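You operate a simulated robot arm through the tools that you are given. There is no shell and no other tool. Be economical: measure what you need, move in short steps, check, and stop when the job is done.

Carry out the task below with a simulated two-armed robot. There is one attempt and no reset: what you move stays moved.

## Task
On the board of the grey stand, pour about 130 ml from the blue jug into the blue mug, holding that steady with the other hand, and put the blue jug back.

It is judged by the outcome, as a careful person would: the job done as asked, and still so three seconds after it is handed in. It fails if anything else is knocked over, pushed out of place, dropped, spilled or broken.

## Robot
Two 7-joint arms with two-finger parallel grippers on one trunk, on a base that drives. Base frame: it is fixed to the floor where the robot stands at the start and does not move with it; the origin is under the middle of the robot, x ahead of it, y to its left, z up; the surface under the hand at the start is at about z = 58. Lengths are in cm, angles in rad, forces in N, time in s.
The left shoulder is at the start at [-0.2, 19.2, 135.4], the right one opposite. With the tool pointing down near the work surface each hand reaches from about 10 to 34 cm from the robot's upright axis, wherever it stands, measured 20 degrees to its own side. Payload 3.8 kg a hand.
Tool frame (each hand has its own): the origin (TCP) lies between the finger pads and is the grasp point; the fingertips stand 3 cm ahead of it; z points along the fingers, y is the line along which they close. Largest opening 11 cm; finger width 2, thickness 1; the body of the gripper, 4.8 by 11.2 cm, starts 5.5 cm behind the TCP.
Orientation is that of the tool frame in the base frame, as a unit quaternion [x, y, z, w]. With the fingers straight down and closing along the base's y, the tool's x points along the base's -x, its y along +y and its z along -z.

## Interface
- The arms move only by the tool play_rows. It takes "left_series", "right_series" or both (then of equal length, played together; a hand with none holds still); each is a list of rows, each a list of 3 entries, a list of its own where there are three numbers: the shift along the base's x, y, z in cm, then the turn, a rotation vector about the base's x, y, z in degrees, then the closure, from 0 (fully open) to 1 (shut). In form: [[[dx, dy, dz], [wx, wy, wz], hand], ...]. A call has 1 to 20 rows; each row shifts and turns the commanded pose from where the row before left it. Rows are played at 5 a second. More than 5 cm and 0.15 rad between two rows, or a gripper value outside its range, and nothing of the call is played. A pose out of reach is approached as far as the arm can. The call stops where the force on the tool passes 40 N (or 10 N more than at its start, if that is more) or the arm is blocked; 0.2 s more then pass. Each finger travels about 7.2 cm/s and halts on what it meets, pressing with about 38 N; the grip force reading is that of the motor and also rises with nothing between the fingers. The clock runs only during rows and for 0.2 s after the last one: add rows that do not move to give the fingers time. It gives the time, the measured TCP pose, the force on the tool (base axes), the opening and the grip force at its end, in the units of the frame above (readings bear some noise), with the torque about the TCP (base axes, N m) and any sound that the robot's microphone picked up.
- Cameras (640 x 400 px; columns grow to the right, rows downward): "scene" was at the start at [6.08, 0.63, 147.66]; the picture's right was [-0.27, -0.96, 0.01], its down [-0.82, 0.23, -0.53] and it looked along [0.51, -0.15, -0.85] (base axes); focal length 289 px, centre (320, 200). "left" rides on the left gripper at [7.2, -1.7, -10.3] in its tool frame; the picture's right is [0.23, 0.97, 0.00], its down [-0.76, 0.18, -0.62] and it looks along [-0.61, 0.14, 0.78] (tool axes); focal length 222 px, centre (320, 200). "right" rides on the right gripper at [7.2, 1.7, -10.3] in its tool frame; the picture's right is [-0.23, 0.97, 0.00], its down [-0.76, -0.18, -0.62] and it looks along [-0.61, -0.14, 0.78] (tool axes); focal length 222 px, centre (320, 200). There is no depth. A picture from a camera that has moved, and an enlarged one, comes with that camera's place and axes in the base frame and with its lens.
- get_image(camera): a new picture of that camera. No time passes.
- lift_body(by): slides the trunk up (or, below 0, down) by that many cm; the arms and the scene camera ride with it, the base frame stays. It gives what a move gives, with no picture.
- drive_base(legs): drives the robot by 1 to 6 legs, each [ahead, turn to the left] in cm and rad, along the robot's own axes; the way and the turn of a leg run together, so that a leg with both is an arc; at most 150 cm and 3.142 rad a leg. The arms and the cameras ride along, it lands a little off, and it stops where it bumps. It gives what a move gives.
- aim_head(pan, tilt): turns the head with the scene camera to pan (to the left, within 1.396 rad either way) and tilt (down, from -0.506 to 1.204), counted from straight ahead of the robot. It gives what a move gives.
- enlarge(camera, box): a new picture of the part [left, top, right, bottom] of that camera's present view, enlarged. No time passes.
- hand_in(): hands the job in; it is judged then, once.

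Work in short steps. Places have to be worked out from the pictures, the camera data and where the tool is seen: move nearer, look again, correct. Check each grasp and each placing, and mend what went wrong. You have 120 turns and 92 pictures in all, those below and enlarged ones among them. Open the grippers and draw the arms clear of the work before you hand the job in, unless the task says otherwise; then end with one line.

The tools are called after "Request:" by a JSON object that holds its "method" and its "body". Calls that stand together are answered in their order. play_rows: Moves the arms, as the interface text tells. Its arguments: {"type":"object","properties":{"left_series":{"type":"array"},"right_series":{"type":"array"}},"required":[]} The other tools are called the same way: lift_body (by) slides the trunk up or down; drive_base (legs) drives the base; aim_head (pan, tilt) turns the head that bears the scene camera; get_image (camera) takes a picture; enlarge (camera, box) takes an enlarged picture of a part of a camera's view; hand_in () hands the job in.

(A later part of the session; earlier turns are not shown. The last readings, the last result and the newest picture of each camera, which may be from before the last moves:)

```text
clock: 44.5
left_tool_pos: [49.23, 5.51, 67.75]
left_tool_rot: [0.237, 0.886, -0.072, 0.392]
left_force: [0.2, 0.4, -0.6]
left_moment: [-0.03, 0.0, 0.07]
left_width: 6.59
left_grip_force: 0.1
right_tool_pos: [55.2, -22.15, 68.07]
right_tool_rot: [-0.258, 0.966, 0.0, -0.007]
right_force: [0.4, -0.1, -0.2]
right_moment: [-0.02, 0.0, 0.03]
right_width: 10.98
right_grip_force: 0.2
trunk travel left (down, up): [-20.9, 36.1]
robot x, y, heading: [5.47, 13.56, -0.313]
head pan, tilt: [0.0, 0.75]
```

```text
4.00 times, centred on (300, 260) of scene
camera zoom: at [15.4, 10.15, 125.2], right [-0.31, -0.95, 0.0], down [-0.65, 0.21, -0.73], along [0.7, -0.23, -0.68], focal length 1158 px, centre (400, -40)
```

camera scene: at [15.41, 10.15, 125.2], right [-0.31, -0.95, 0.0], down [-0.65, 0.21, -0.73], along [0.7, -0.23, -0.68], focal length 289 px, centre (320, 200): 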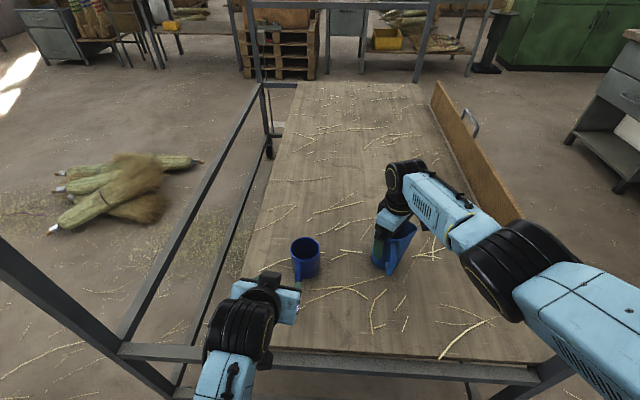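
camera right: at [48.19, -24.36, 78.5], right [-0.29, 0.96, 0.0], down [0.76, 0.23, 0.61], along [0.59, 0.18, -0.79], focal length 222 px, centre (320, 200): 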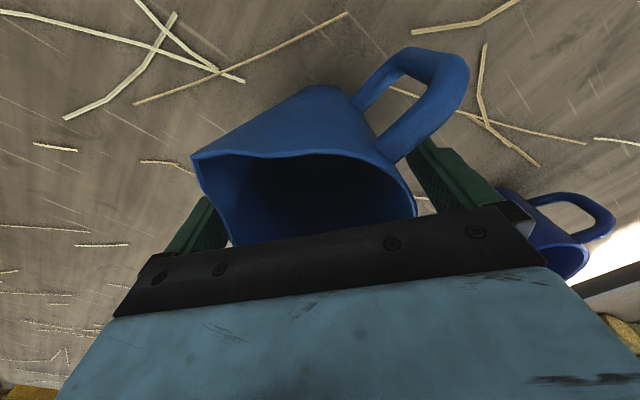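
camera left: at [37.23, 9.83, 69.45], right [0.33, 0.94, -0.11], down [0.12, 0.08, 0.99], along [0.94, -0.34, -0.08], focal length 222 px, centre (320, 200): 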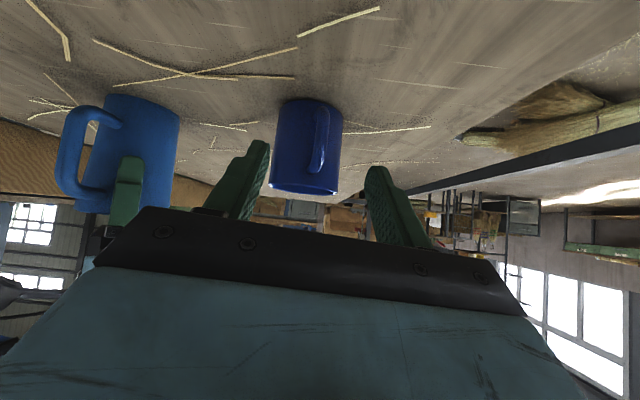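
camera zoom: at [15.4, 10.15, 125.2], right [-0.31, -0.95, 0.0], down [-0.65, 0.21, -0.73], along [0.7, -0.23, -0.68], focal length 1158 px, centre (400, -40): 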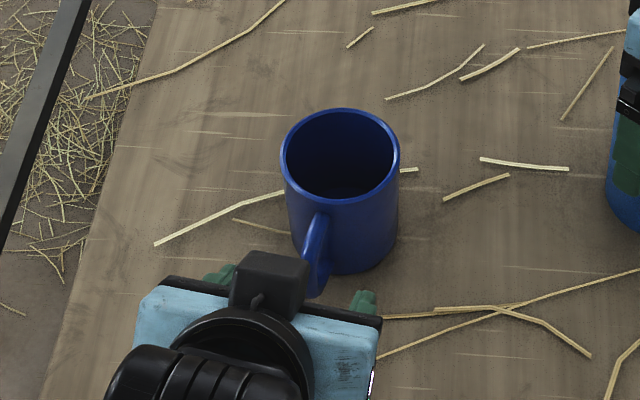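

The handle is laterally centred between the fingers. Advance 6.2 cm along the tool axis.

Request:
{"method": "play_rows", "body": {"left_series": [[[1.02, -0.49, -1.06], [0, 0, 0], 0.4], [[1.02, -0.49, -1.06], [0, 0, 0], 0.4], [[1.02, -0.49, -1.06], [0, 0, 0], 0.4], [[1.02, -0.49, -1.06], [0, 0, 0], 0.4], [[0, 0, 0], [0, 0, 0], 0.4], [[0, 0, 0], [0, 0, 0], 0.4]]}}

Request:
{"method": "get_image", "body": {"camera": "left"}}

Request:
{"method": "enlarge", "body": {"camera": "scene", "box": [220, 210, 380, 310]}}

```text
clock: 45.9
left_tool_pos: [53.27, 3.47, 63.58]
left_tool_rot: [0.237, 0.886, -0.072, 0.392]
left_force: [0.0, 0.3, 0.7]
left_moment: [0.04, 0.01, 0.0]
left_width: 6.57
left_grip_force: 0.0
right_tool_pos: [55.27, -22.28, 68.06]
right_tool_rot: [-0.257, 0.966, 0.0, -0.006]
right_force: [0.0, -0.1, 0.5]
right_moment: [0.0, 0.0, 0.03]
right_width: 11.0
right_grip_force: 0.1
trunk travel left (down, up): [-20.9, 36.1]
robot x, y, heading: [5.37, 13.4, -0.315]
head pan, tilt: [0.0, 0.75]
```

```text
58 pictures are left
camera left: at [41.35, 7.82, 65.24], right [0.33, 0.94, -0.11], down [0.12, 0.08, 0.99], along [0.94, -0.34, -0.08], focal length 222 px, centre (320, 200)
```

left: 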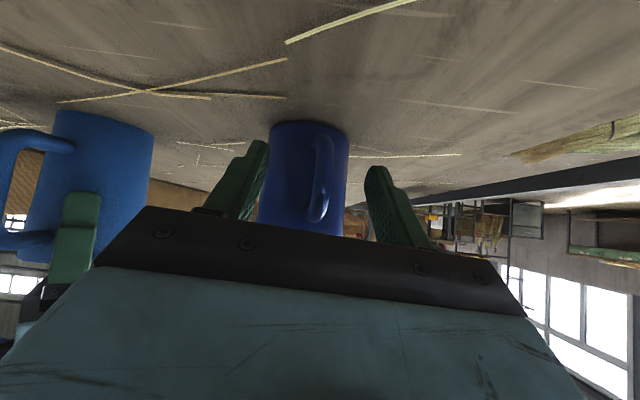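

```text
4.00 times, centred on (300, 260) of scene
camera zoom: at [15.4, 10.15, 125.2], right [-0.31, -0.95, 0.0], down [-0.65, 0.21, -0.73], along [0.7, -0.23, -0.68], focal length 1158 px, centre (400, -40)
```

zoom: 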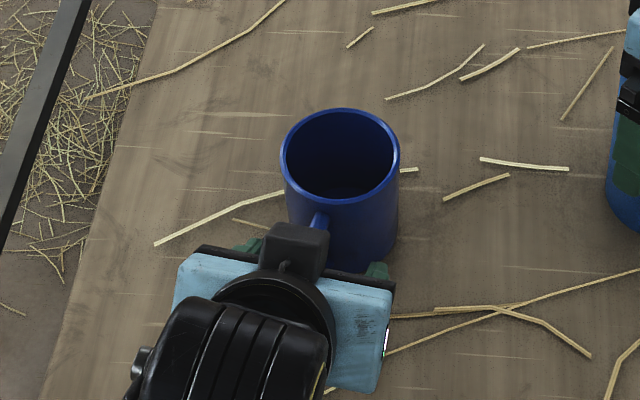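

Handle is centred between the fingers at the right height. Close gently in stages.

Request:
{"method": "play_rows", "body": {"left_series": [[[0, 0, 0], [0, 0, 0], 0.55], [[0, 0, 0], [0, 0, 0], 0.7], [[0, 0, 0], [0, 0, 0], 0.8], [[0, 0, 0], [0, 0, 0], 0.88], [[0, 0, 0], [0, 0, 0], 0.94], [[0, 0, 0], [0, 0, 0], 1.0], [[0, 0, 0], [0, 0, 0], 1.0], [[0, 0, 0], [0, 0, 0], 1.0]]}}

Request:
{"method": "get_image", "body": {"camera": "left"}}

Request:
{"method": "enlarge", "body": {"camera": "scene", "box": [220, 210, 380, 310]}}

```text
clock: 47.7
left_tool_pos: [53.41, 3.39, 63.66]
left_tool_rot: [0.238, 0.885, -0.074, 0.393]
left_force: [-0.1, -1.2, 4.3]
left_moment: [-0.52, -0.18, -0.07]
left_width: 1.07
left_grip_force: 38.3
right_tool_pos: [55.17, -22.23, 68.02]
right_tool_rot: [-0.257, 0.966, 0.0, -0.007]
right_force: [0.3, 0.9, -0.2]
right_moment: [0.0, 0.04, 0.02]
right_width: 11.0
right_grip_force: 0.1
trunk travel left (down, up): [-20.9, 36.1]
robot x, y, heading: [5.83, 13.53, -0.314]
head pan, tilt: [0.0, 0.75]
```

```text
56 pictures are left
camera left: at [41.36, 7.78, 65.31], right [0.33, 0.94, -0.11], down [0.11, 0.08, 0.99], along [0.94, -0.34, -0.08], focal length 222 px, centre (320, 200)
```

left: 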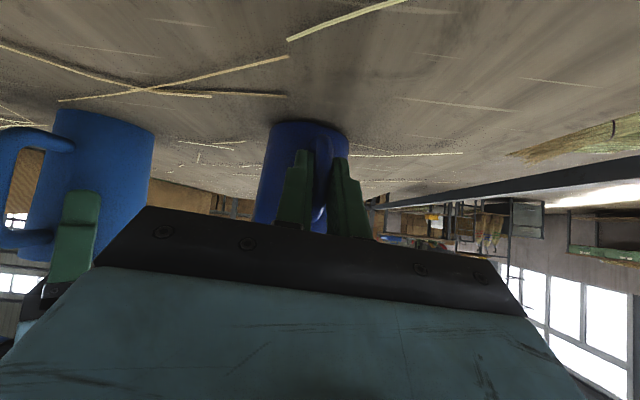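

```text
4.00 times, centred on (300, 260) of scene
camera zoom: at [15.37, 10.15, 125.2], right [-0.31, -0.95, 0.0], down [-0.65, 0.21, -0.73], along [0.7, -0.23, -0.68], focal length 1158 px, centre (400, -40)
```

zoom: 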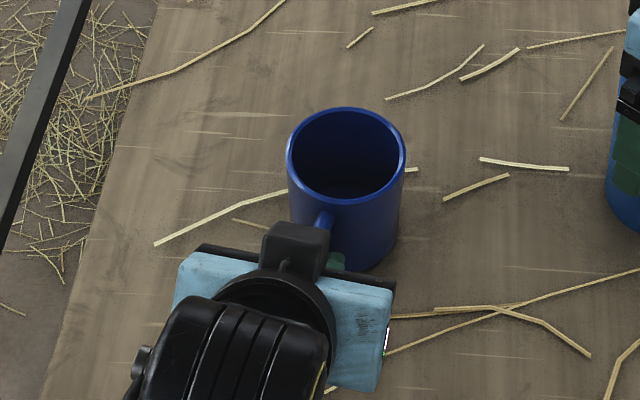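

The handle is gripped (1.07 cm), but the mug rolled ~3° with the slightly rolled fingers. I roll the hand back to set the mug flat.

Request:
{"method": "play_rows", "body": {"left_series": [[[0, 0, 0], [-1.3, 0.9, 0], 1.0], [[0, 0, 0], [-1.3, 0.9, 0], 1.0], [[0, 0, 0], [0, 0, 0], 1.0], [[0, 0, 0], [0, 0, 0], 1.0]]}}

Request:
{"method": "enlarge", "body": {"camera": "scene", "box": [220, 210, 380, 310]}}

```text
clock: 48.7
left_tool_pos: [53.15, 3.52, 63.5]
left_tool_rot: [0.228, 0.89, -0.097, 0.383]
left_force: [0.1, 1.7, 3.7]
left_moment: [-0.21, -0.36, 0.04]
left_width: 1.06
left_grip_force: 37.8
right_tool_pos: [55.24, -22.15, 68.01]
right_tool_rot: [-0.257, 0.966, 0.001, -0.006]
right_force: [-0.3, -1.0, 0.4]
right_moment: [-0.02, 0.01, -0.01]
right_width: 10.99
right_grip_force: 0.1
trunk travel left (down, up): [-20.9, 36.1]
robot x, y, heading: [6.04, 13.15, -0.313]
head pan, tilt: [0.0, 0.75]
```

```text
4.00 times, centred on (300, 260) of scene
camera zoom: at [15.37, 10.17, 125.2], right [-0.31, -0.95, 0.0], down [-0.65, 0.21, -0.73], along [0.7, -0.23, -0.68], focal length 1158 px, centre (400, -40)
```

zoom: 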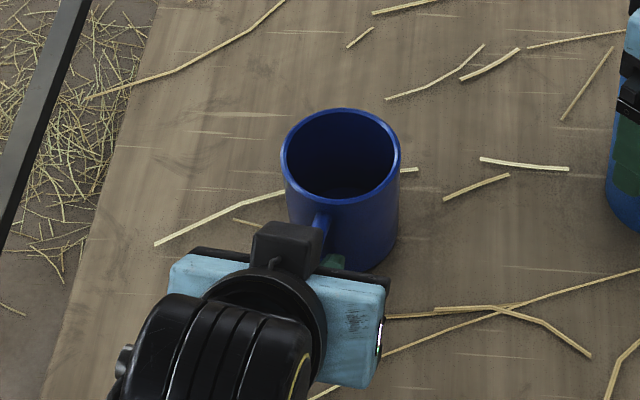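

Mug is upright in place and held. Now close the right hand on the jug in stages.

Request:
{"method": "play_rows", "body": {"right_series": [[[0, 0, 0], [0, 0, 0], 0.08], [[0, 0, 0], [0, 0, 0], 0.14], [[0, 0, 0], [0, 0, 0], 0.2], [[0, 0, 0], [0, 0, 0], 0.26], [[0, 0, 0], [0, 0, 0], 0.35], [[0, 0, 0], [0, 0, 0], 0.6], [[0, 0, 0], [0, 0, 0], 1.0], [[0, 0, 0], [0, 0, 0], 1.0], [[0, 0, 0], [0, 0, 0], 1.0]]}}

Request:
{"method": "get_image", "body": {"camera": "right"}}

Request:
{"method": "enlarge", "body": {"camera": "scene", "box": [310, 150, 470, 300]}}

```text
clock: 50.7
left_tool_pos: [53.21, 3.48, 63.54]
left_tool_rot: [0.228, 0.89, -0.098, 0.384]
left_force: [-0.4, 0.3, -0.6]
left_moment: [-0.05, -0.08, -0.04]
left_width: 1.04
left_grip_force: 38.0
right_tool_pos: [55.25, -22.08, 67.93]
right_tool_rot: [-0.257, 0.966, 0.0, -0.006]
right_force: [-0.7, 1.2, 0.5]
right_moment: [-0.04, -0.06, 0.0]
right_width: 8.53
right_grip_force: 38.2
trunk travel left (down, up): [-20.9, 36.1]
robot x, y, heading: [5.7, 13.42, -0.318]
head pan, tilt: [0.0, 0.75]
```

```text
53 pictures are left
camera right: at [48.18, -24.35, 78.5], right [-0.29, 0.96, 0.0], down [0.76, 0.23, 0.61], along [0.59, 0.18, -0.79], focal length 222 px, centre (320, 200)
```

right: 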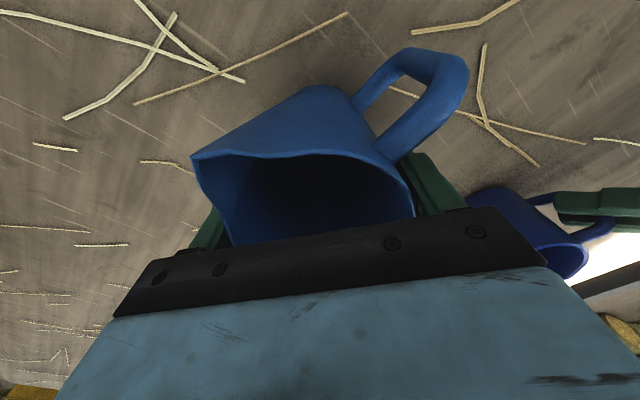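

```text
2.67 times, centred on (390, 225) of scene
camera zoom: at [15.38, 10.16, 125.2], right [-0.31, -0.95, 0.0], down [-0.65, 0.21, -0.73], along [0.7, -0.23, -0.68], focal length 772 px, centre (133, 133)
```

zoom: 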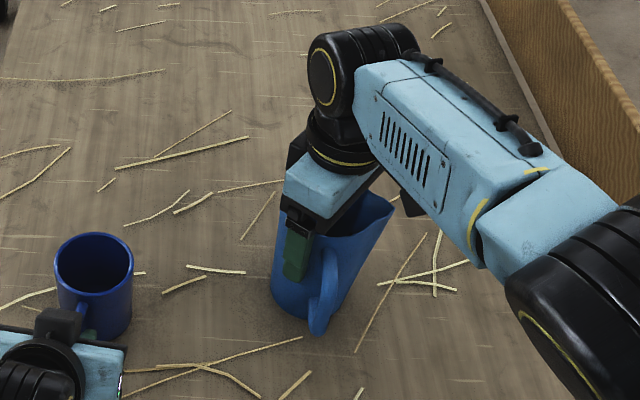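

Gripped at 8.5 cm. Lift gently 4 cm and weigh.

Request:
{"method": "play_rows", "body": {"right_series": [[[0, 0, 0.7], [0, 0, 0], 1.0], [[0, 0, 0.9], [0, 0, 0], 1.0], [[0, 0, 0.9], [0, 0, 0], 1.0], [[0, 0, 0.9], [0, 0, 0], 1.0], [[0, 0, 0.6], [0, 0, 0], 1.0], [[0, 0, 0], [0, 0, 0], 1.0], [[0, 0, 0], [0, 0, 0], 1.0]]}}

Request:
{"method": "play_rows", "body": {"right_series": [[[0, 0, 0], [0, 0, 0], 1.0]]}}

Request:
{"method": "play_rows", "body": {"right_series": [[[0, 0, 0], [0, 0, 0], 1.0]]}}

Request:
{"method": "play_rows", "body": {"right_series": [[[0, 0, 0], [0, 0, 0], 1.0]]}}

Request:
{"method": "play_rows", "body": {"right_series": [[[0, 0, 0], [0, 0, 0], 1.0]]}}

```text
clock: 52.3
left_tool_pos: [53.37, 3.35, 63.62]
left_tool_rot: [0.229, 0.89, -0.097, 0.382]
left_force: [0.5, -1.1, 1.2]
left_moment: [-0.07, -0.09, -0.05]
left_width: 1.05
left_grip_force: 38.4
right_tool_pos: [55.24, -22.26, 72.01]
right_tool_rot: [-0.258, 0.966, 0.001, -0.007]
right_force: [-0.6, 0.7, -2.9]
right_moment: [0.03, 0.01, 0.01]
right_width: 8.53
right_grip_force: 38.3
trunk travel left (down, up): [-20.9, 36.1]
robot x, y, heading: [5.71, 13.26, -0.315]
head pan, tilt: [0.0, 0.75]
```

```text
clock: 52.7
left_tool_pos: [53.24, 3.47, 63.54]
left_tool_rot: [0.228, 0.89, -0.097, 0.383]
left_force: [0.5, -0.7, -0.3]
left_moment: [-0.06, -0.09, -0.03]
left_width: 1.08
left_grip_force: 37.8
right_tool_pos: [55.23, -22.28, 72.1]
right_tool_rot: [-0.257, 0.966, 0.0, -0.006]
right_force: [0.8, 0.0, -3.3]
right_moment: [-0.02, -0.01, -0.03]
right_width: 8.53
right_grip_force: 37.9
trunk travel left (down, up): [-20.9, 36.1]
robot x, y, heading: [5.82, 13.33, -0.323]
head pan, tilt: [0.0, 0.75]
```

```text
clock: 53.1
left_tool_pos: [53.37, 3.43, 63.5]
left_tool_rot: [0.228, 0.889, -0.098, 0.384]
left_force: [0.2, -0.9, 0.4]
left_moment: [-0.04, -0.13, 0.01]
left_width: 1.06
left_grip_force: 37.8
right_tool_pos: [55.24, -22.25, 72.1]
right_tool_rot: [-0.257, 0.966, 0.0, -0.007]
right_force: [0.2, 0.9, -3.6]
right_moment: [0.0, 0.0, -0.04]
right_width: 8.51
right_grip_force: 37.7
trunk travel left (down, up): [-20.9, 36.1]
robot x, y, heading: [5.58, 13.2, -0.316]
head pan, tilt: [0.0, 0.75]
```

```text
clock: 53.5
left_tool_pos: [53.38, 3.5, 63.53]
left_tool_rot: [0.227, 0.89, -0.096, 0.384]
left_force: [-0.4, -0.1, 0.2]
left_moment: [-0.03, -0.08, -0.03]
left_width: 1.07
left_grip_force: 37.8
right_tool_pos: [55.4, -22.19, 72.03]
right_tool_rot: [-0.257, 0.966, 0.0, -0.006]
right_force: [-0.7, 0.3, -3.8]
right_moment: [-0.03, -0.03, 0.01]
right_width: 8.52
right_grip_force: 38.0
trunk travel left (down, up): [-20.9, 36.1]
robot x, y, heading: [5.54, 13.36, -0.319]
head pan, tilt: [0.0, 0.75]
```

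```text
clock: 53.9
left_tool_pos: [53.24, 3.47, 63.44]
left_tool_rot: [0.228, 0.89, -0.096, 0.384]
left_force: [0.0, -1.2, 0.7]
left_moment: [-0.03, -0.08, 0.0]
left_width: 1.06
left_grip_force: 37.8
right_tool_pos: [55.19, -22.17, 72.06]
right_tool_rot: [-0.257, 0.966, 0.0, -0.006]
right_force: [0.4, 0.1, -4.1]
right_moment: [-0.03, 0.0, -0.03]
right_width: 8.55
right_grip_force: 37.7
trunk travel left (down, up): [-20.9, 36.1]
robot x, y, heading: [5.73, 12.94, -0.317]
head pan, tilt: [0.0, 0.75]
```

Jug + contents ≈ 3.6 N, so target after pouring ≈ 2.3 N. I raise it, yaw −15° (spout to ~232°), and pre-tilt 35° (liquid stays well below the lip) while moving towards the mug.

Request:
{"method": "play_rows", "body": {"right_series": [[[0, 0, 1.5], [0, 0, 0], 1.0], [[0, 0, 1.5], [0, 0, 0], 1.0], [[0, 0.5, 1.5], [0, 0, -5], 1.0], [[0, 0.7, 1.5], [0, 0, -5], 1.0], [[0.1, 1, 1.5], [0, 0, -5], 1.0], [[0.1, 1, 1], [3.9, -3.1, 0], 1.0], [[0.1, 1, 0.5], [3.9, -3.1, 0], 1.0], [[0.1, 1, 0.5], [3.9, -3.1, 0], 1.0], [[0.1, 1, 0.5], [3.9, -3.1, 0], 1.0], [[0.1, 1, 0], [3.9, -3.1, 0], 1.0], [[0.1, 1, 0], [3.9, -3.1, 0], 1.0], [[0.1, 0, 0], [3.9, -3.1, 0], 1.0], [[0, 0, 0], [0, 0, 0], 1.0], [[0, 0, 0], [0, 0, 0], 1.0]]}}

Request:
{"method": "get_image", "body": {"camera": "scene"}}

Request:
{"method": "get_image", "body": {"camera": "right"}}

```text
clock: 56.9
left_tool_pos: [53.3, 3.46, 63.6]
left_tool_rot: [0.229, 0.89, -0.098, 0.383]
left_force: [0.1, 0.1, 1.6]
left_moment: [0.01, -0.03, -0.03]
left_width: 1.07
left_grip_force: 38.4
right_tool_pos: [56.01, -14.04, 81.98]
right_tool_rot: [-0.124, 0.947, 0.21, 0.209]
right_force: [-0.4, -0.1, -5.1]
right_moment: [-0.11, 0.09, 0.01]
right_width: 8.52
right_grip_force: 37.9
trunk travel left (down, up): [-20.9, 36.1]
robot x, y, heading: [5.64, 13.12, -0.314]
head pan, tilt: [0.0, 0.75]
```

```text
51 pictures are left
camera scene: at [15.43, 10.14, 125.19], right [-0.31, -0.95, 0.0], down [-0.65, 0.21, -0.73], along [0.7, -0.23, -0.68], focal length 289 px, centre (320, 200)
```

scene: 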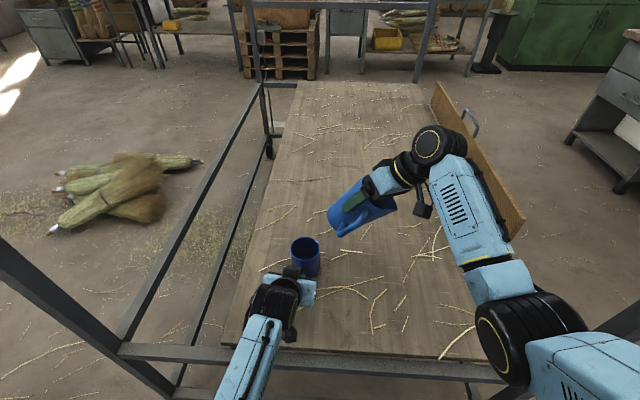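

```text
50 pictures are left
camera right: at [45.49, -18.32, 87.89], right [-0.11, 0.89, 0.44], down [0.51, -0.32, 0.79], along [0.85, 0.32, -0.42], focal length 222 px, centre (320, 200)
```

right: 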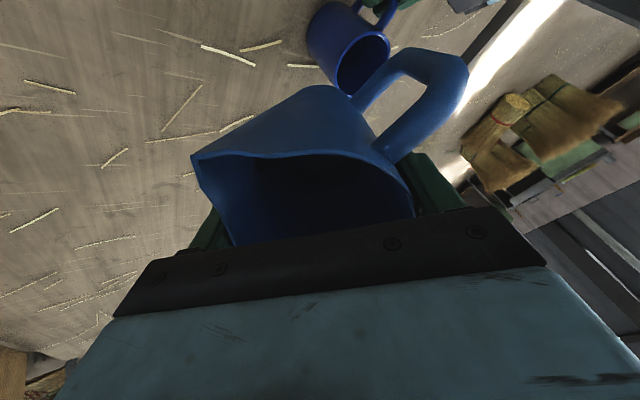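

Stable at 34° tilt. Carry across over the mug at height z=82 to the far-left side, adding 10° tilt at the end.

Request:
{"method": "play_rows", "body": {"right_series": [[[0.8, 2, 0], [0, 0, 0], 1.0], [[0.8, 2, 0], [0, 0, 0], 1.0], [[0.8, 2, 0], [0, 0, 0], 1.0], [[0.8, 2, 0], [0, 0, 0], 1.0], [[0.8, 2, 0], [0, 0, 0], 1.0], [[0.8, 2, 0], [0, 0, 0], 1.0], [[0.8, 2, 0], [0, 0, 0], 1.0], [[0.8, 2, 0], [0, 0, 0], 1.0], [[0.8, 2, 0], [0, 0, 0], 1.0], [[0.6, 1.9, 0], [3.9, -3.1, 0], 1.0], [[0, 0, 0], [3.9, -3.1, 0], 1.0], [[0, 0, 0], [0, 0, 0], 1.0], [[0, 0, 0], [0, 0, 0], 1.0]]}}

Request:
{"method": "get_image", "body": {"camera": "scene"}}

Request:
{"method": "get_image", "body": {"camera": "left"}}

Request:
{"method": "get_image", "body": {"camera": "right"}}

```text
clock: 59.7
left_tool_pos: [53.32, 3.53, 63.62]
left_tool_rot: [0.228, 0.889, -0.097, 0.384]
left_force: [-0.6, 0.5, -0.5]
left_moment: [0.01, -0.03, -0.04]
left_width: 1.05
left_grip_force: 37.6
right_tool_pos: [63.82, 5.87, 81.98]
right_tool_rot: [-0.121, 0.918, 0.267, 0.267]
right_force: [-0.1, 0.8, -3.2]
right_moment: [-0.1, 0.07, 0.01]
right_width: 8.53
right_grip_force: 37.7
trunk travel left (down, up): [-20.9, 36.1]
robot x, y, heading: [5.67, 13.06, -0.315]
head pan, tilt: [0.0, 0.75]
```

```text
49 pictures are left
camera scene: at [15.43, 10.15, 125.19], right [-0.31, -0.95, 0.0], down [-0.65, 0.21, -0.73], along [0.69, -0.23, -0.68], focal length 289 px, centre (320, 200)
```

scene: 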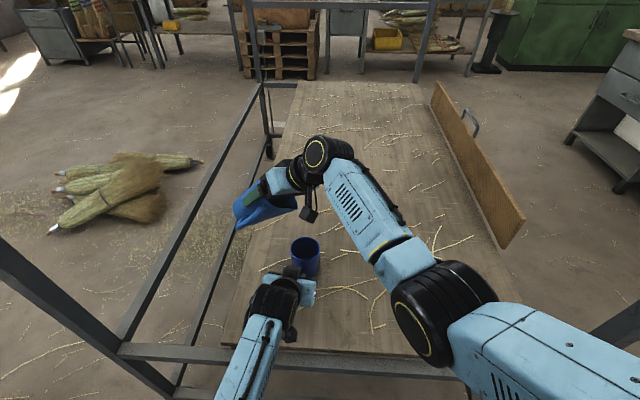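

```text
48 pictures are left
camera left: at [41.42, 7.91, 65.39], right [0.33, 0.93, -0.16], down [0.15, 0.12, 0.98], along [0.93, -0.35, -0.1], focal length 222 px, centre (320, 200)
```

left: 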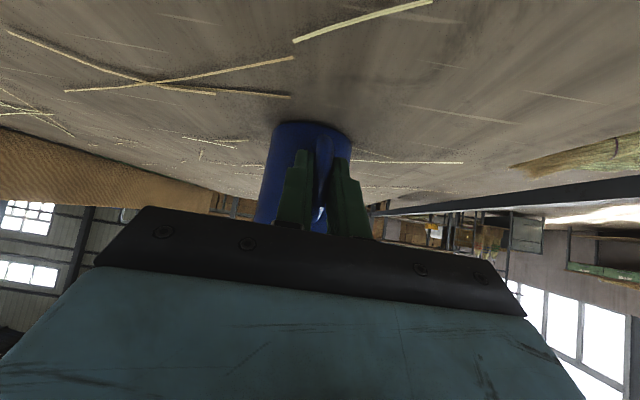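

```text
47 pictures are left
camera right: at [52.75, 0.91, 86.08], right [-0.17, 0.83, 0.54], down [0.43, -0.43, 0.79], along [0.89, 0.36, -0.28], focal length 222 px, centre (320, 200)
```

right: 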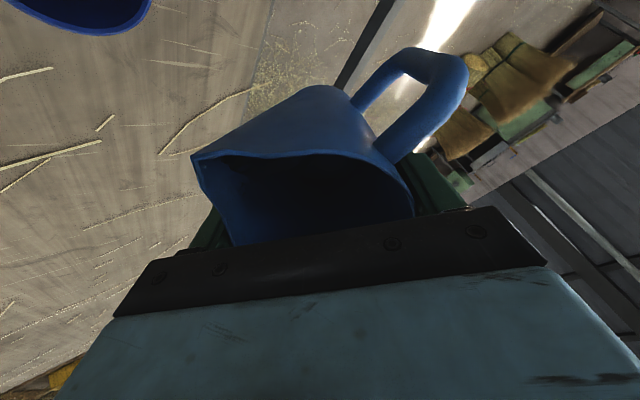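

Good. Lower 6 cm and check the lip against the mug from the scene camera.

Request:
{"method": "play_rows", "body": {"right_series": [[[0, 0, -1.5], [0, 0, 0], 1.0], [[0, 0, -1.5], [0, 0, 0], 1.0], [[0, 0, -1.5], [0, 0, 0], 1.0], [[0, 0, -1.5], [0, 0, 0], 1.0], [[0, 0, 0], [0, 0, 0], 1.0], [[0, 0, 0], [0, 0, 0], 1.0]]}}

Request:
{"method": "enlarge", "body": {"camera": "scene", "box": [210, 160, 370, 310]}}

Request:
{"method": "get_image", "body": {"camera": "right"}}

```text
clock: 61.1
left_tool_pos: [53.28, 3.44, 63.53]
left_tool_rot: [0.227, 0.889, -0.097, 0.385]
left_force: [0.8, 1.5, -0.3]
left_moment: [0.03, 0.0, -0.03]
left_width: 1.05
left_grip_force: 38.0
right_tool_pos: [63.86, 5.99, 76.0]
right_tool_rot: [-0.121, 0.918, 0.267, 0.268]
right_force: [-0.1, -0.6, -4.7]
right_moment: [-0.11, 0.11, -0.01]
right_width: 8.53
right_grip_force: 38.3
trunk travel left (down, up): [-20.9, 36.1]
robot x, y, heading: [5.42, 13.38, -0.319]
head pan, tilt: [0.0, 0.75]
```

```text
2.67 times, centred on (290, 235) of scene
camera zoom: at [15.43, 10.15, 125.19], right [-0.31, -0.95, 0.0], down [-0.65, 0.21, -0.73], along [0.69, -0.23, -0.68], focal length 772 px, centre (400, 107)
```

zoom: 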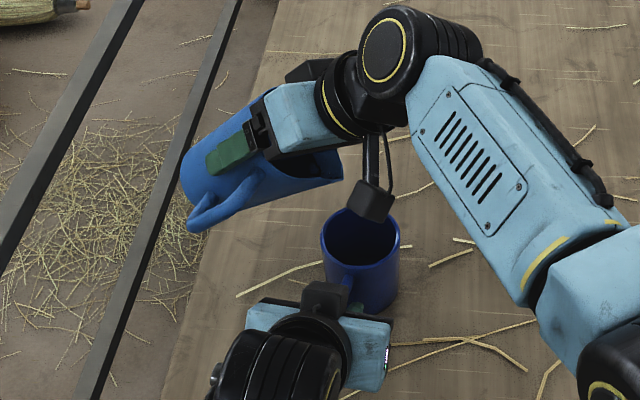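

```text
45 pictures are left
camera right: at [52.85, 0.95, 80.04], right [-0.17, 0.83, 0.54], down [0.43, -0.43, 0.79], along [0.89, 0.36, -0.28], focal length 222 px, centre (320, 200)
```

right: 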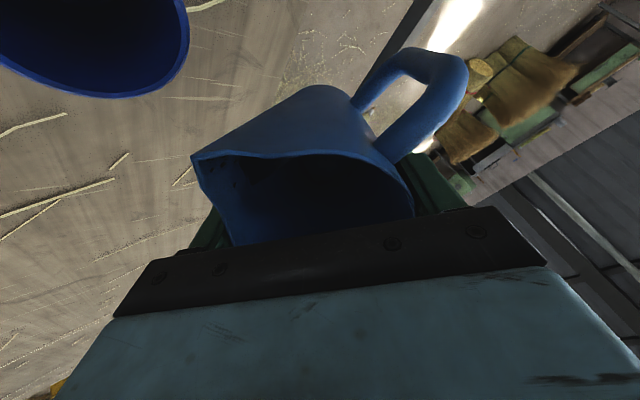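

Lip projects right where computed, over the near edge of the mug. To give more room between the right wrist camera and the left hand I yaw back +10°, and tilt to ~55° with the lip kept over the mug.

Request:
{"method": "play_rows", "body": {"right_series": [[[-0.6, 0.35, 0], [0, 0, 5], 1.0], [[-0.6, 0.35, 0], [0, 0, 5], 1.0], [[-0.1, -0.2, -0.3], [4.4, -2.35, 0], 1.0], [[-0.1, -0.2, -0.3], [4.4, -2.35, 0], 1.0], [[0, 0, 0], [0, 0, 0], 1.0], [[0, 0, 0], [0, 0, 0], 1.0]]}}

Request:
{"method": "enlarge", "body": {"camera": "scene", "box": [230, 180, 350, 292]}}

```text
clock: 62.5
left_tool_pos: [53.33, 3.55, 63.48]
left_tool_rot: [0.227, 0.89, -0.097, 0.384]
left_force: [-0.4, -0.7, 0.4]
left_moment: [-0.02, 0.01, -0.06]
left_width: 1.05
left_grip_force: 37.8
right_tool_pos: [62.35, 6.26, 75.39]
right_tool_rot: [-0.193, 0.868, 0.349, 0.295]
right_force: [0.6, -0.7, -3.9]
right_moment: [-0.14, 0.04, 0.02]
right_width: 8.53
right_grip_force: 38.6
trunk travel left (down, up): [-20.9, 36.1]
robot x, y, heading: [5.66, 13.37, -0.319]
head pan, tilt: [0.0, 0.75]
```

```text
3.57 times, centred on (290, 236) of scene
camera zoom: at [15.43, 10.15, 125.19], right [-0.31, -0.95, 0.0], down [-0.65, 0.21, -0.73], along [0.69, -0.23, -0.68], focal length 1034 px, centre (427, 71)
```

zoom: 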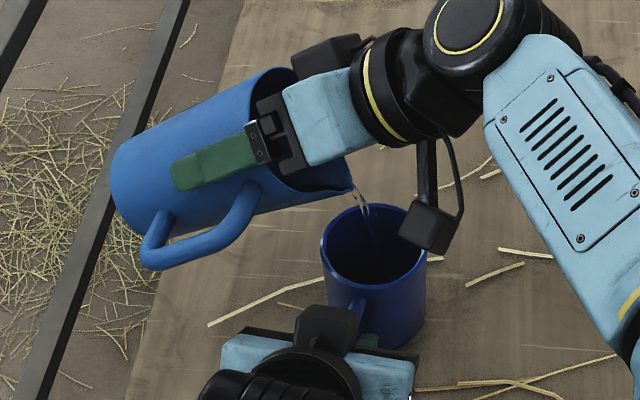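

Water is already running into the mug at 54°. I hold for a second and check level and weight.

Request:
{"method": "play_rows", "body": {"right_series": [[[0, 0, 0], [0, 0, 0], 1.0], [[0, 0, 0], [0, 0, 0], 1.0], [[0, 0, 0], [0, 0, 0], 1.0]]}}

Request:
{"method": "enlarge", "body": {"camera": "scene", "box": [270, 200, 350, 275]}}

```text
clock: 63.3
left_tool_pos: [53.26, 3.53, 63.65]
left_tool_rot: [0.228, 0.89, -0.097, 0.384]
left_force: [0.3, -0.6, -0.1]
left_moment: [-0.04, -0.01, -0.02]
left_width: 1.07
left_grip_force: 38.1
right_tool_pos: [62.41, 6.15, 75.35]
right_tool_rot: [-0.193, 0.869, 0.348, 0.295]
right_force: [0.4, 0.3, -3.9]
right_moment: [-0.14, 0.05, -0.01]
right_width: 8.52
right_grip_force: 38.0
trunk travel left (down, up): [-20.9, 36.1]
robot x, y, heading: [5.46, 13.25, -0.315]
head pan, tilt: [0.0, 0.75]
```

```text
5.33 times, centred on (310, 238) of scene
camera zoom: at [15.43, 10.15, 125.19], right [-0.31, -0.95, 0.0], down [-0.65, 0.21, -0.73], along [0.69, -0.23, -0.68], focal length 1544 px, centre (373, 0)
```

zoom: 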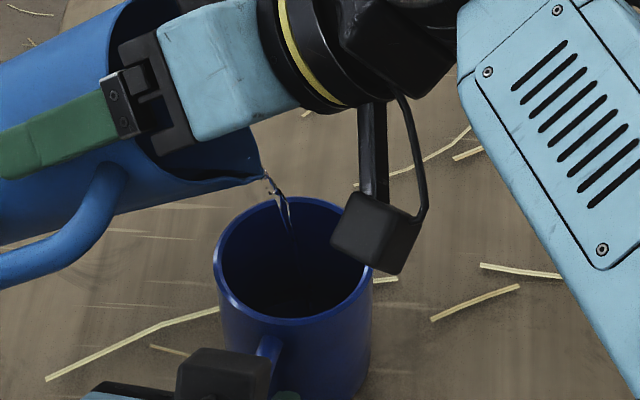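

The stream goes cleanly into the mug. I let it run at this tilt and take several weight readings.

Request:
{"method": "play_rows", "body": {"right_series": [[[0, 0, 0], [0, 0, 0], 1.0]]}}

Request:
{"method": "play_rows", "body": {"right_series": [[[0, 0, 0], [0, 0, 0], 1.0]]}}

Request:
{"method": "play_rows", "body": {"right_series": [[[0, 0, 0], [0, 0, 0], 1.0]]}}

Request:
{"method": "play_rows", "body": {"right_series": [[[0, 0, 0], [0, 0, 0], 1.0]]}}

Request:
{"method": "enlarge", "body": {"camera": "scene", "box": [280, 215, 344, 270]}}

```text
clock: 63.7
left_tool_pos: [53.38, 3.53, 63.58]
left_tool_rot: [0.228, 0.89, -0.097, 0.384]
left_force: [-0.6, 0.2, -0.4]
left_moment: [-0.01, 0.02, 0.02]
left_width: 1.04
left_grip_force: 37.8
right_tool_pos: [62.44, 6.19, 75.49]
right_tool_rot: [-0.193, 0.869, 0.348, 0.295]
right_force: [0.8, -0.3, -3.4]
right_moment: [-0.1, 0.05, -0.02]
right_width: 8.52
right_grip_force: 37.8
trunk travel left (down, up): [-20.9, 36.1]
robot x, y, heading: [5.61, 13.49, -0.318]
head pan, tilt: [0.0, 0.75]
```

```text
clock: 64.1
left_tool_pos: [53.29, 3.53, 63.6]
left_tool_rot: [0.227, 0.89, -0.097, 0.384]
left_force: [-0.1, -1.3, -0.1]
left_moment: [0.01, 0.03, -0.02]
left_width: 1.07
left_grip_force: 38.3
right_tool_pos: [62.39, 6.33, 75.39]
right_tool_rot: [-0.193, 0.869, 0.349, 0.295]
right_force: [-0.2, 0.0, -2.4]
right_moment: [-0.13, 0.07, -0.03]
right_width: 8.53
right_grip_force: 37.7
trunk travel left (down, up): [-20.9, 36.1]
robot x, y, heading: [5.49, 13.25, -0.315]
head pan, tilt: [0.0, 0.75]
```

```text
clock: 64.5
left_tool_pos: [53.23, 3.38, 63.6]
left_tool_rot: [0.227, 0.89, -0.096, 0.384]
left_force: [0.1, -0.3, 0.0]
left_moment: [-0.02, 0.02, -0.03]
left_width: 1.06
left_grip_force: 37.8
right_tool_pos: [62.51, 6.21, 75.4]
right_tool_rot: [-0.193, 0.868, 0.349, 0.295]
right_force: [-0.8, -0.2, -3.0]
right_moment: [-0.12, 0.05, 0.01]
right_width: 8.52
right_grip_force: 37.8
trunk travel left (down, up): [-20.9, 36.1]
robot x, y, heading: [5.58, 13.43, -0.312]
head pan, tilt: [0.0, 0.75]
```

```text
clock: 64.9
left_tool_pos: [53.34, 3.42, 63.55]
left_tool_rot: [0.227, 0.89, -0.097, 0.384]
left_force: [-0.1, -0.4, 0.1]
left_moment: [-0.03, 0.0, -0.05]
left_width: 1.08
left_grip_force: 37.8
right_tool_pos: [62.55, 6.24, 75.38]
right_tool_rot: [-0.194, 0.868, 0.348, 0.295]
right_force: [-0.2, 0.7, -3.1]
right_moment: [-0.13, 0.05, 0.0]
right_width: 8.53
right_grip_force: 38.2
trunk travel left (down, up): [-20.9, 36.1]
robot x, y, heading: [5.44, 13.08, -0.318]
head pan, tilt: [0.0, 0.75]
```

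```text
7.27 times, centred on (312, 242) of scene
camera zoom: at [15.43, 10.15, 125.19], right [-0.31, -0.95, 0.0], down [-0.65, 0.21, -0.73], along [0.69, -0.23, -0.68], focal length 2105 px, centre (378, -109)
```

zoom: 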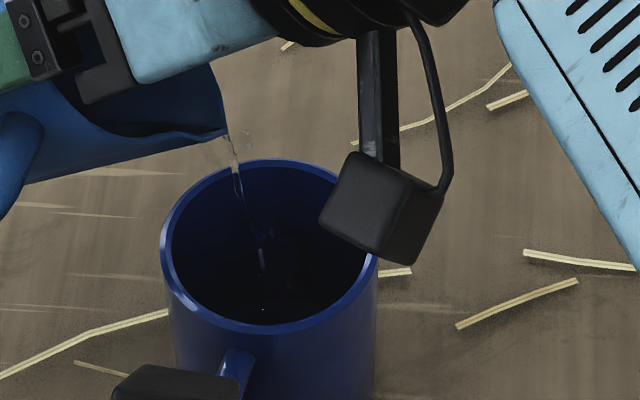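

Flow thins out. Let it settle, more readings, and a tighter look into the mug.

Request:
{"method": "play_rows", "body": {"right_series": [[[0, 0, 0], [0, 0, 0], 1.0]]}}

Request:
{"method": "play_rows", "body": {"right_series": [[[0, 0, 0], [0, 0, 0], 1.0]]}}

Request:
{"method": "play_rows", "body": {"right_series": [[[0, 0, 0], [0, 0, 0], 1.0]]}}

Request:
{"method": "play_rows", "body": {"right_series": [[[0, 0, 0], [0, 0, 0], 1.0]]}}

Request:
{"method": "enlarge", "body": {"camera": "scene", "box": [292, 226, 324, 254]}}

```text
clock: 65.3
left_tool_pos: [53.26, 3.58, 63.54]
left_tool_rot: [0.227, 0.89, -0.096, 0.383]
left_force: [-0.6, 0.4, 0.1]
left_moment: [0.03, 0.03, -0.04]
left_width: 1.07
left_grip_force: 37.6
right_tool_pos: [62.38, 6.25, 75.37]
right_tool_rot: [-0.193, 0.869, 0.349, 0.294]
right_force: [-0.3, 0.2, -3.2]
right_moment: [-0.13, 0.03, 0.02]
right_width: 8.53
right_grip_force: 37.8
trunk travel left (down, up): [-20.9, 36.1]
robot x, y, heading: [5.8, 13.53, -0.313]
head pan, tilt: [0.0, 0.75]
```

```text
clock: 65.7
left_tool_pos: [53.24, 3.45, 63.55]
left_tool_rot: [0.228, 0.89, -0.097, 0.383]
left_force: [-0.9, 0.0, -0.4]
left_moment: [0.0, 0.05, -0.03]
left_width: 1.06
left_grip_force: 38.2
right_tool_pos: [62.47, 6.34, 75.49]
right_tool_rot: [-0.193, 0.869, 0.348, 0.295]
right_force: [0.4, -0.1, -3.9]
right_moment: [-0.13, 0.08, 0.01]
right_width: 8.54
right_grip_force: 37.8
trunk travel left (down, up): [-20.9, 36.1]
robot x, y, heading: [5.16, 13.41, -0.318]
head pan, tilt: [0.0, 0.75]
```

```text
clock: 66.1
left_tool_pos: [53.27, 3.39, 63.59]
left_tool_rot: [0.228, 0.889, -0.097, 0.384]
left_force: [-0.1, 0.1, 0.0]
left_moment: [-0.04, 0.04, -0.04]
left_width: 1.06
left_grip_force: 37.8
right_tool_pos: [62.44, 6.35, 75.42]
right_tool_rot: [-0.193, 0.869, 0.348, 0.295]
right_force: [-0.9, -0.1, -2.9]
right_moment: [-0.16, 0.07, 0.01]
right_width: 8.54
right_grip_force: 38.5
trunk travel left (down, up): [-20.9, 36.1]
robot x, y, heading: [5.49, 13.26, -0.316]
head pan, tilt: [0.0, 0.75]
```

```text
clock: 66.5
left_tool_pos: [53.26, 3.48, 63.52]
left_tool_rot: [0.227, 0.89, -0.097, 0.384]
left_force: [-0.4, -0.1, -0.5]
left_moment: [-0.02, 0.01, -0.03]
left_width: 1.07
left_grip_force: 37.7
right_tool_pos: [62.44, 6.35, 75.39]
right_tool_rot: [-0.193, 0.868, 0.349, 0.295]
right_force: [0.1, 0.0, -3.7]
right_moment: [-0.11, 0.09, 0.01]
right_width: 8.52
right_grip_force: 38.0
trunk travel left (down, up): [-20.9, 36.1]
robot x, y, heading: [5.38, 13.11, -0.319]
head pan, tilt: [0.0, 0.75]
```

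```text
14.29 times, centred on (308, 240) of scene
camera zoom: at [15.43, 10.15, 125.19], right [-0.31, -0.95, 0.0], down [-0.65, 0.21, -0.73], along [0.69, -0.23, -0.68], focal length 4135 px, centre (491, -371)
```

zoom: 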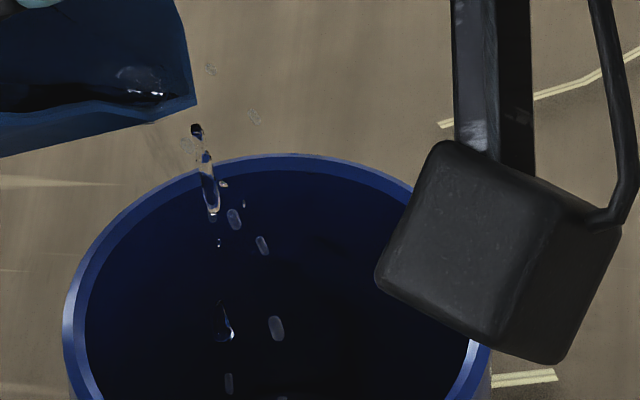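

Flow has essentially stopped at this tilt; by weight roughly 60 ml are out. Tilt 3° more (≈+40 ml by geometry), let it run out.

Request:
{"method": "play_rows", "body": {"right_series": [[[0, 0, 0], [1.33, -0.7, 0], 1.0], [[0, 0, 0], [1.33, -0.7, 0], 1.0], [[0, 0, 0], [0, 0, 0], 1.0], [[0, 0, 0], [0, 0, 0], 1.0], [[0, 0, 0], [0, 0, 0], 1.0], [[0, 0, 0], [0, 0, 0], 1.0], [[0, 0, 0], [0, 0, 0], 1.0], [[0, 0, 0], [0, 0, 0], 1.0], [[0, 0, 0], [0, 0, 0], 1.0], [[0, 0, 0], [0, 0, 0], 1.0]]}}

Request:
{"method": "enlarge", "body": {"camera": "scene", "box": [280, 215, 344, 270]}}

```text
clock: 68.7
left_tool_pos: [53.25, 3.48, 63.43]
left_tool_rot: [0.228, 0.89, -0.096, 0.383]
left_force: [-0.4, -0.6, -0.2]
left_moment: [0.0, 0.02, -0.01]
left_width: 1.07
left_grip_force: 38.1
right_tool_pos: [62.52, 6.3, 75.51]
right_tool_rot: [-0.19, 0.856, 0.367, 0.311]
right_force: [0.3, -0.2, -3.8]
right_moment: [-0.12, 0.09, -0.01]
right_width: 8.54
right_grip_force: 38.2
trunk travel left (down, up): [-20.9, 36.1]
robot x, y, heading: [5.38, 13.49, -0.315]
head pan, tilt: [0.0, 0.75]
```

```text
7.27 times, centred on (312, 242) of scene
camera zoom: at [15.43, 10.15, 125.19], right [-0.31, -0.95, 0.0], down [-0.65, 0.21, -0.73], along [0.69, -0.23, -0.68], focal length 2105 px, centre (378, -109)
```

zoom: 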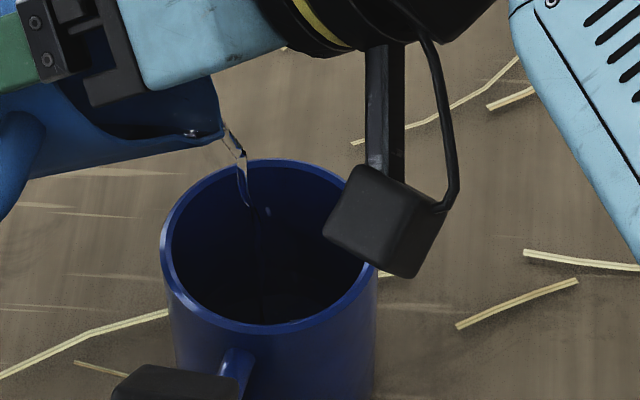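

Still running; keep holding and weighing.

Request:
{"method": "play_rows", "body": {"right_series": [[[0, 0, 0], [0, 0, 0], 1.0]]}}

Request:
{"method": "play_rows", "body": {"right_series": [[[0, 0, 0], [0, 0, 0], 1.0]]}}

Request:
{"method": "play_rows", "body": {"right_series": [[[0, 0, 0], [0, 0, 0], 1.0]]}}

Request:
{"method": "play_rows", "body": {"right_series": [[[0, 0, 0], [0, 0, 0], 1.0]]}}

Request:
{"method": "play_rows", "body": {"right_series": [[[0, 0, 0], [0, 0, 0], 1.0]]}}

Request:
{"method": "play_rows", "body": {"right_series": [[[0, 0, 0], [0, 0, 0], 1.0]]}}

Request:
{"method": "enlarge", "body": {"camera": "scene", "box": [280, 215, 344, 270]}}

```text
clock: 69.1
left_tool_pos: [53.31, 3.51, 63.59]
left_tool_rot: [0.228, 0.89, -0.097, 0.384]
left_force: [-0.3, 0.1, -1.1]
left_moment: [0.0, 0.0, -0.04]
left_width: 1.06
left_grip_force: 37.7
right_tool_pos: [62.55, 6.23, 75.48]
right_tool_rot: [-0.19, 0.857, 0.366, 0.309]
right_force: [-0.5, 0.4, -4.3]
right_moment: [-0.1, 0.06, 0.02]
right_width: 8.56
right_grip_force: 37.9
trunk travel left (down, up): [-20.9, 36.1]
robot x, y, heading: [5.26, 13.56, -0.314]
head pan, tilt: [0.0, 0.75]
```

```text
clock: 69.5
left_tool_pos: [53.27, 3.37, 63.57]
left_tool_rot: [0.228, 0.89, -0.097, 0.383]
left_force: [-0.8, -0.4, -0.3]
left_moment: [0.01, 0.0, -0.02]
left_width: 1.07
left_grip_force: 38.6
right_tool_pos: [62.52, 6.25, 75.43]
right_tool_rot: [-0.19, 0.857, 0.367, 0.31]
right_force: [-0.8, 0.6, -3.3]
right_moment: [-0.11, 0.05, -0.01]
right_width: 8.52
right_grip_force: 38.3
trunk travel left (down, up): [-20.9, 36.1]
robot x, y, heading: [5.51, 13.48, -0.319]
head pan, tilt: [0.0, 0.75]
```

```text
clock: 69.9
left_tool_pos: [53.24, 3.38, 63.5]
left_tool_rot: [0.228, 0.889, -0.098, 0.384]
left_force: [1.0, -1.0, -0.4]
left_moment: [-0.02, -0.01, 0.0]
left_width: 1.09
left_grip_force: 37.8
right_tool_pos: [62.43, 6.13, 75.47]
right_tool_rot: [-0.189, 0.857, 0.366, 0.311]
right_force: [0.1, -0.7, -3.5]
right_moment: [-0.09, 0.09, -0.03]
right_width: 8.53
right_grip_force: 38.6
trunk travel left (down, up): [-20.9, 36.1]
robot x, y, heading: [5.73, 13.46, -0.317]
head pan, tilt: [0.0, 0.75]
```

```text
clock: 70.3
left_tool_pos: [53.37, 3.49, 63.51]
left_tool_rot: [0.227, 0.89, -0.097, 0.383]
left_force: [0.5, 0.4, 0.4]
left_moment: [-0.02, 0.02, -0.07]
left_width: 1.06
left_grip_force: 38.2
right_tool_pos: [62.43, 6.32, 75.47]
right_tool_rot: [-0.19, 0.856, 0.367, 0.31]
right_force: [0.6, -0.6, -3.2]
right_moment: [-0.12, 0.06, 0.03]
right_width: 8.53
right_grip_force: 38.3
trunk travel left (down, up): [-20.9, 36.1]
robot x, y, heading: [5.88, 13.34, -0.316]
head pan, tilt: [0.0, 0.75]
```

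```text
clock: 70.7
left_tool_pos: [53.32, 3.45, 63.53]
left_tool_rot: [0.228, 0.89, -0.097, 0.384]
left_force: [-0.3, -0.3, -0.6]
left_moment: [0.01, 0.01, -0.03]
left_width: 1.07
left_grip_force: 38.6
right_tool_pos: [62.49, 6.21, 75.45]
right_tool_rot: [-0.191, 0.856, 0.366, 0.31]
right_force: [0.0, -0.2, -3.5]
right_moment: [-0.11, 0.09, -0.03]
right_width: 8.51
right_grip_force: 38.3
trunk travel left (down, up): [-20.9, 36.1]
robot x, y, heading: [5.54, 13.39, -0.312]
head pan, tilt: [0.0, 0.75]
```

```text
clock: 71.1
left_tool_pos: [53.21, 3.41, 63.46]
left_tool_rot: [0.228, 0.89, -0.097, 0.384]
left_force: [-0.7, -0.1, 0.2]
left_moment: [-0.01, 0.05, -0.05]
left_width: 1.09
left_grip_force: 38.2
right_tool_pos: [62.52, 6.26, 75.49]
right_tool_rot: [-0.19, 0.856, 0.366, 0.311]
right_force: [-0.1, 0.2, -2.7]
right_moment: [-0.12, 0.06, -0.03]
right_width: 8.51
right_grip_force: 37.7
trunk travel left (down, up): [-20.9, 36.1]
robot x, y, heading: [5.5, 13.03, -0.316]
head pan, tilt: [0.0, 0.75]
```

```text
7.27 times, centred on (312, 242) of scene
camera zoom: at [15.43, 10.15, 125.19], right [-0.31, -0.95, 0.0], down [-0.65, 0.21, -0.73], along [0.69, -0.23, -0.68], focal length 2105 px, centre (378, -109)
```

zoom: 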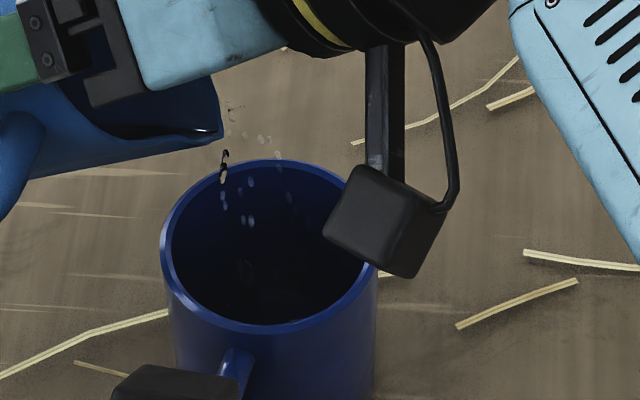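

Only drips now. Tight zoom into the mug interior to find the water line.

Request:
{"method": "enlarge", "body": {"camera": "scene", "box": [294, 230, 320, 252]}}

```text
16.00 times, centred on (307, 241) of scene
camera zoom: at [15.43, 10.15, 125.19], right [-0.31, -0.95, 0.0], down [-0.65, 0.21, -0.73], along [0.69, -0.23, -0.68], focal length 4631 px, centre (528, -456)
```

zoom: 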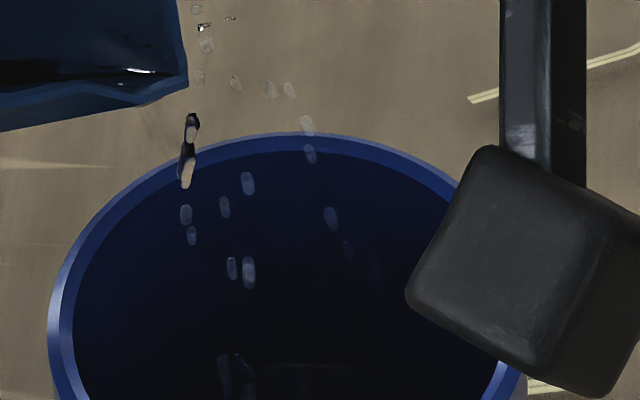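

There's a faint arc about 5.7 cm below the rim that could be the water line. I tilt back to ~40° and lift away a little to see the whole mug interior.

Request:
{"method": "play_rows", "body": {"right_series": [[[0, 0, 0], [-3.5, 1.87, 0], 1.0], [[0, 0, 0], [-3.5, 1.87, 0], 1.0], [[0, 0, 0], [-3.5, 1.87, 0], 1.0], [[0, 0, 0], [-3.5, 1.87, 0], 1.0], [[0, 0, 1], [-3.5, 1.87, 0], 1.0], [[0, 0, 1.5], [0, 0, 0], 1.0], [[0, 0, 1.5], [0, 0, 0], 1.0], [[0.5, 1, 1.5], [0, 0, 0], 1.0], [[0.5, 1, 1], [0, 0, 0], 1.0], [[0.5, 1, 0.5], [0, 0, 0], 1.0], [[0, 0, 0], [0, 0, 0], 1.0], [[0, 0, 0], [0, 0, 0], 1.0]]}}

Request:
{"method": "enlarge", "body": {"camera": "scene", "box": [286, 228, 326, 263]}}

Request:
{"method": "get_image", "body": {"camera": "scene"}}

```text
clock: 73.7
left_tool_pos: [53.26, 3.29, 63.53]
left_tool_rot: [0.228, 0.889, -0.097, 0.384]
left_force: [-0.8, 0.9, 1.1]
left_moment: [-0.05, 0.03, -0.06]
left_width: 1.07
left_grip_force: 38.0
right_tool_pos: [63.93, 9.25, 82.47]
right_tool_rot: [-0.204, 0.925, 0.246, 0.207]
right_force: [0.2, -0.5, -3.4]
right_moment: [-0.12, 0.04, -0.04]
right_width: 8.56
right_grip_force: 38.0
trunk travel left (down, up): [-20.9, 36.1]
robot x, y, heading: [5.74, 13.47, -0.315]
head pan, tilt: [0.0, 0.75]
```

```text
11.43 times, centred on (306, 246) of scene
camera zoom: at [15.43, 10.15, 125.19], right [-0.31, -0.95, 0.0], down [-0.65, 0.21, -0.73], along [0.7, -0.23, -0.68], focal length 3308 px, centre (480, -320)
```

zoom: 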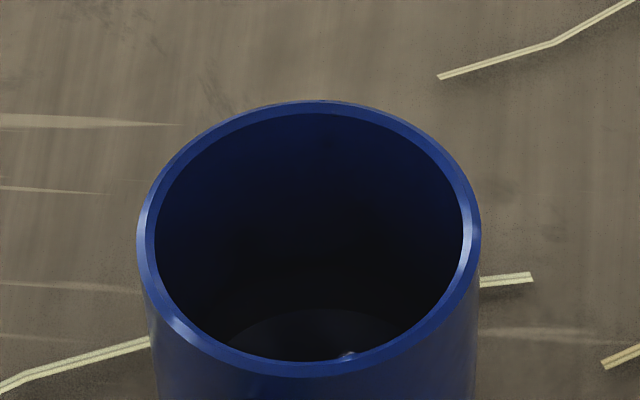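

```text
36 pictures are left
camera scene: at [15.43, 10.15, 125.19], right [-0.31, -0.95, 0.0], down [-0.65, 0.21, -0.73], along [0.7, -0.23, -0.68], focal length 289 px, centre (320, 200)
```

scene: 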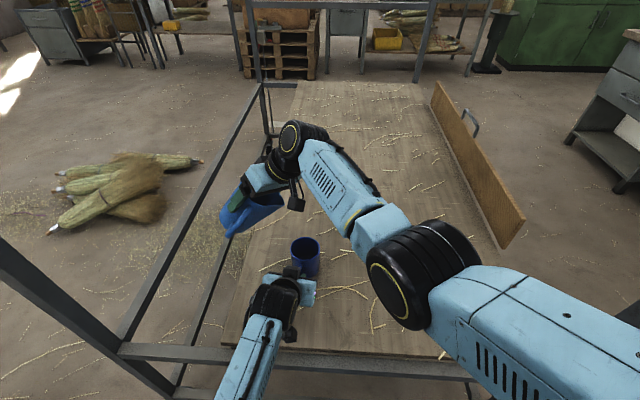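

Now the water surface is clear: about 7.3 cm below the rim, i.e. ≈1.4 cm deep ≈ 50 ml, matching the weight. About 80 ml more are needed (surface ≈5.0 cm below the rim). Back to pour, to ~62°.

Request:
{"method": "play_rows", "body": {"right_series": [[[-0.36, -0.75, -1.7], [0, 0, 0], 1.0], [[-0.36, -0.75, -1.7], [0, 0, 0], 1.0], [[-0.36, -0.75, -1.7], [0, 0, 0], 1.0], [[-0.36, -0.75, -1.6], [3.5, -1.87, 0], 1.0], [[0, 0, 0], [3.5, -1.87, 0], 1.0], [[0, 0, 0], [3.5, -1.87, 0], 1.0], [[0, 0, 0], [3.5, -1.87, 0], 1.0], [[-0.1, -0.15, 0], [3.5, -1.87, 0], 1.0], [[-0.1, -0.2, 0], [3.5, -1.87, 0], 1.0], [[0, 0, 0], [1, -0.53, 0], 1.0], [[0, 0, 0], [0, 0, 0], 1.0], [[0, 0, 0], [0, 0, 0], 1.0], [[0, 0, 0], [0, 0, 0], 1.0], [[0, 0, 0], [0, 0, 0], 1.0], [[0, 0, 0], [0, 0, 0], 1.0], [[0, 0, 0], [0, 0, 0], 1.0]]}}

Request:
{"method": "enlarge", "body": {"camera": "scene", "box": [280, 215, 344, 270]}}

```text
clock: 77.1
left_tool_pos: [53.34, 3.47, 63.61]
left_tool_rot: [0.228, 0.889, -0.097, 0.384]
left_force: [-0.3, -0.7, -1.3]
left_moment: [-0.01, 0.0, -0.03]
left_width: 1.04
left_grip_force: 37.6
right_tool_pos: [62.4, 5.8, 75.83]
right_tool_rot: [-0.185, 0.835, 0.396, 0.335]
right_force: [-0.1, -0.3, -2.8]
right_moment: [-0.08, 0.01, 0.0]
right_width: 8.52
right_grip_force: 38.5
trunk travel left (down, up): [-20.9, 36.1]
robot x, y, heading: [5.58, 13.45, -0.315]
head pan, tilt: [0.0, 0.75]
```

```text
7.27 times, centred on (312, 242) of scene
camera zoom: at [15.43, 10.15, 125.19], right [-0.31, -0.95, 0.0], down [-0.65, 0.21, -0.73], along [0.69, -0.23, -0.68], focal length 2105 px, centre (378, -109)
```

zoom: 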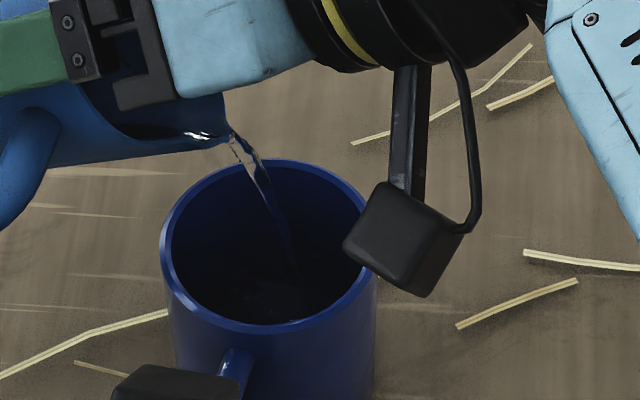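

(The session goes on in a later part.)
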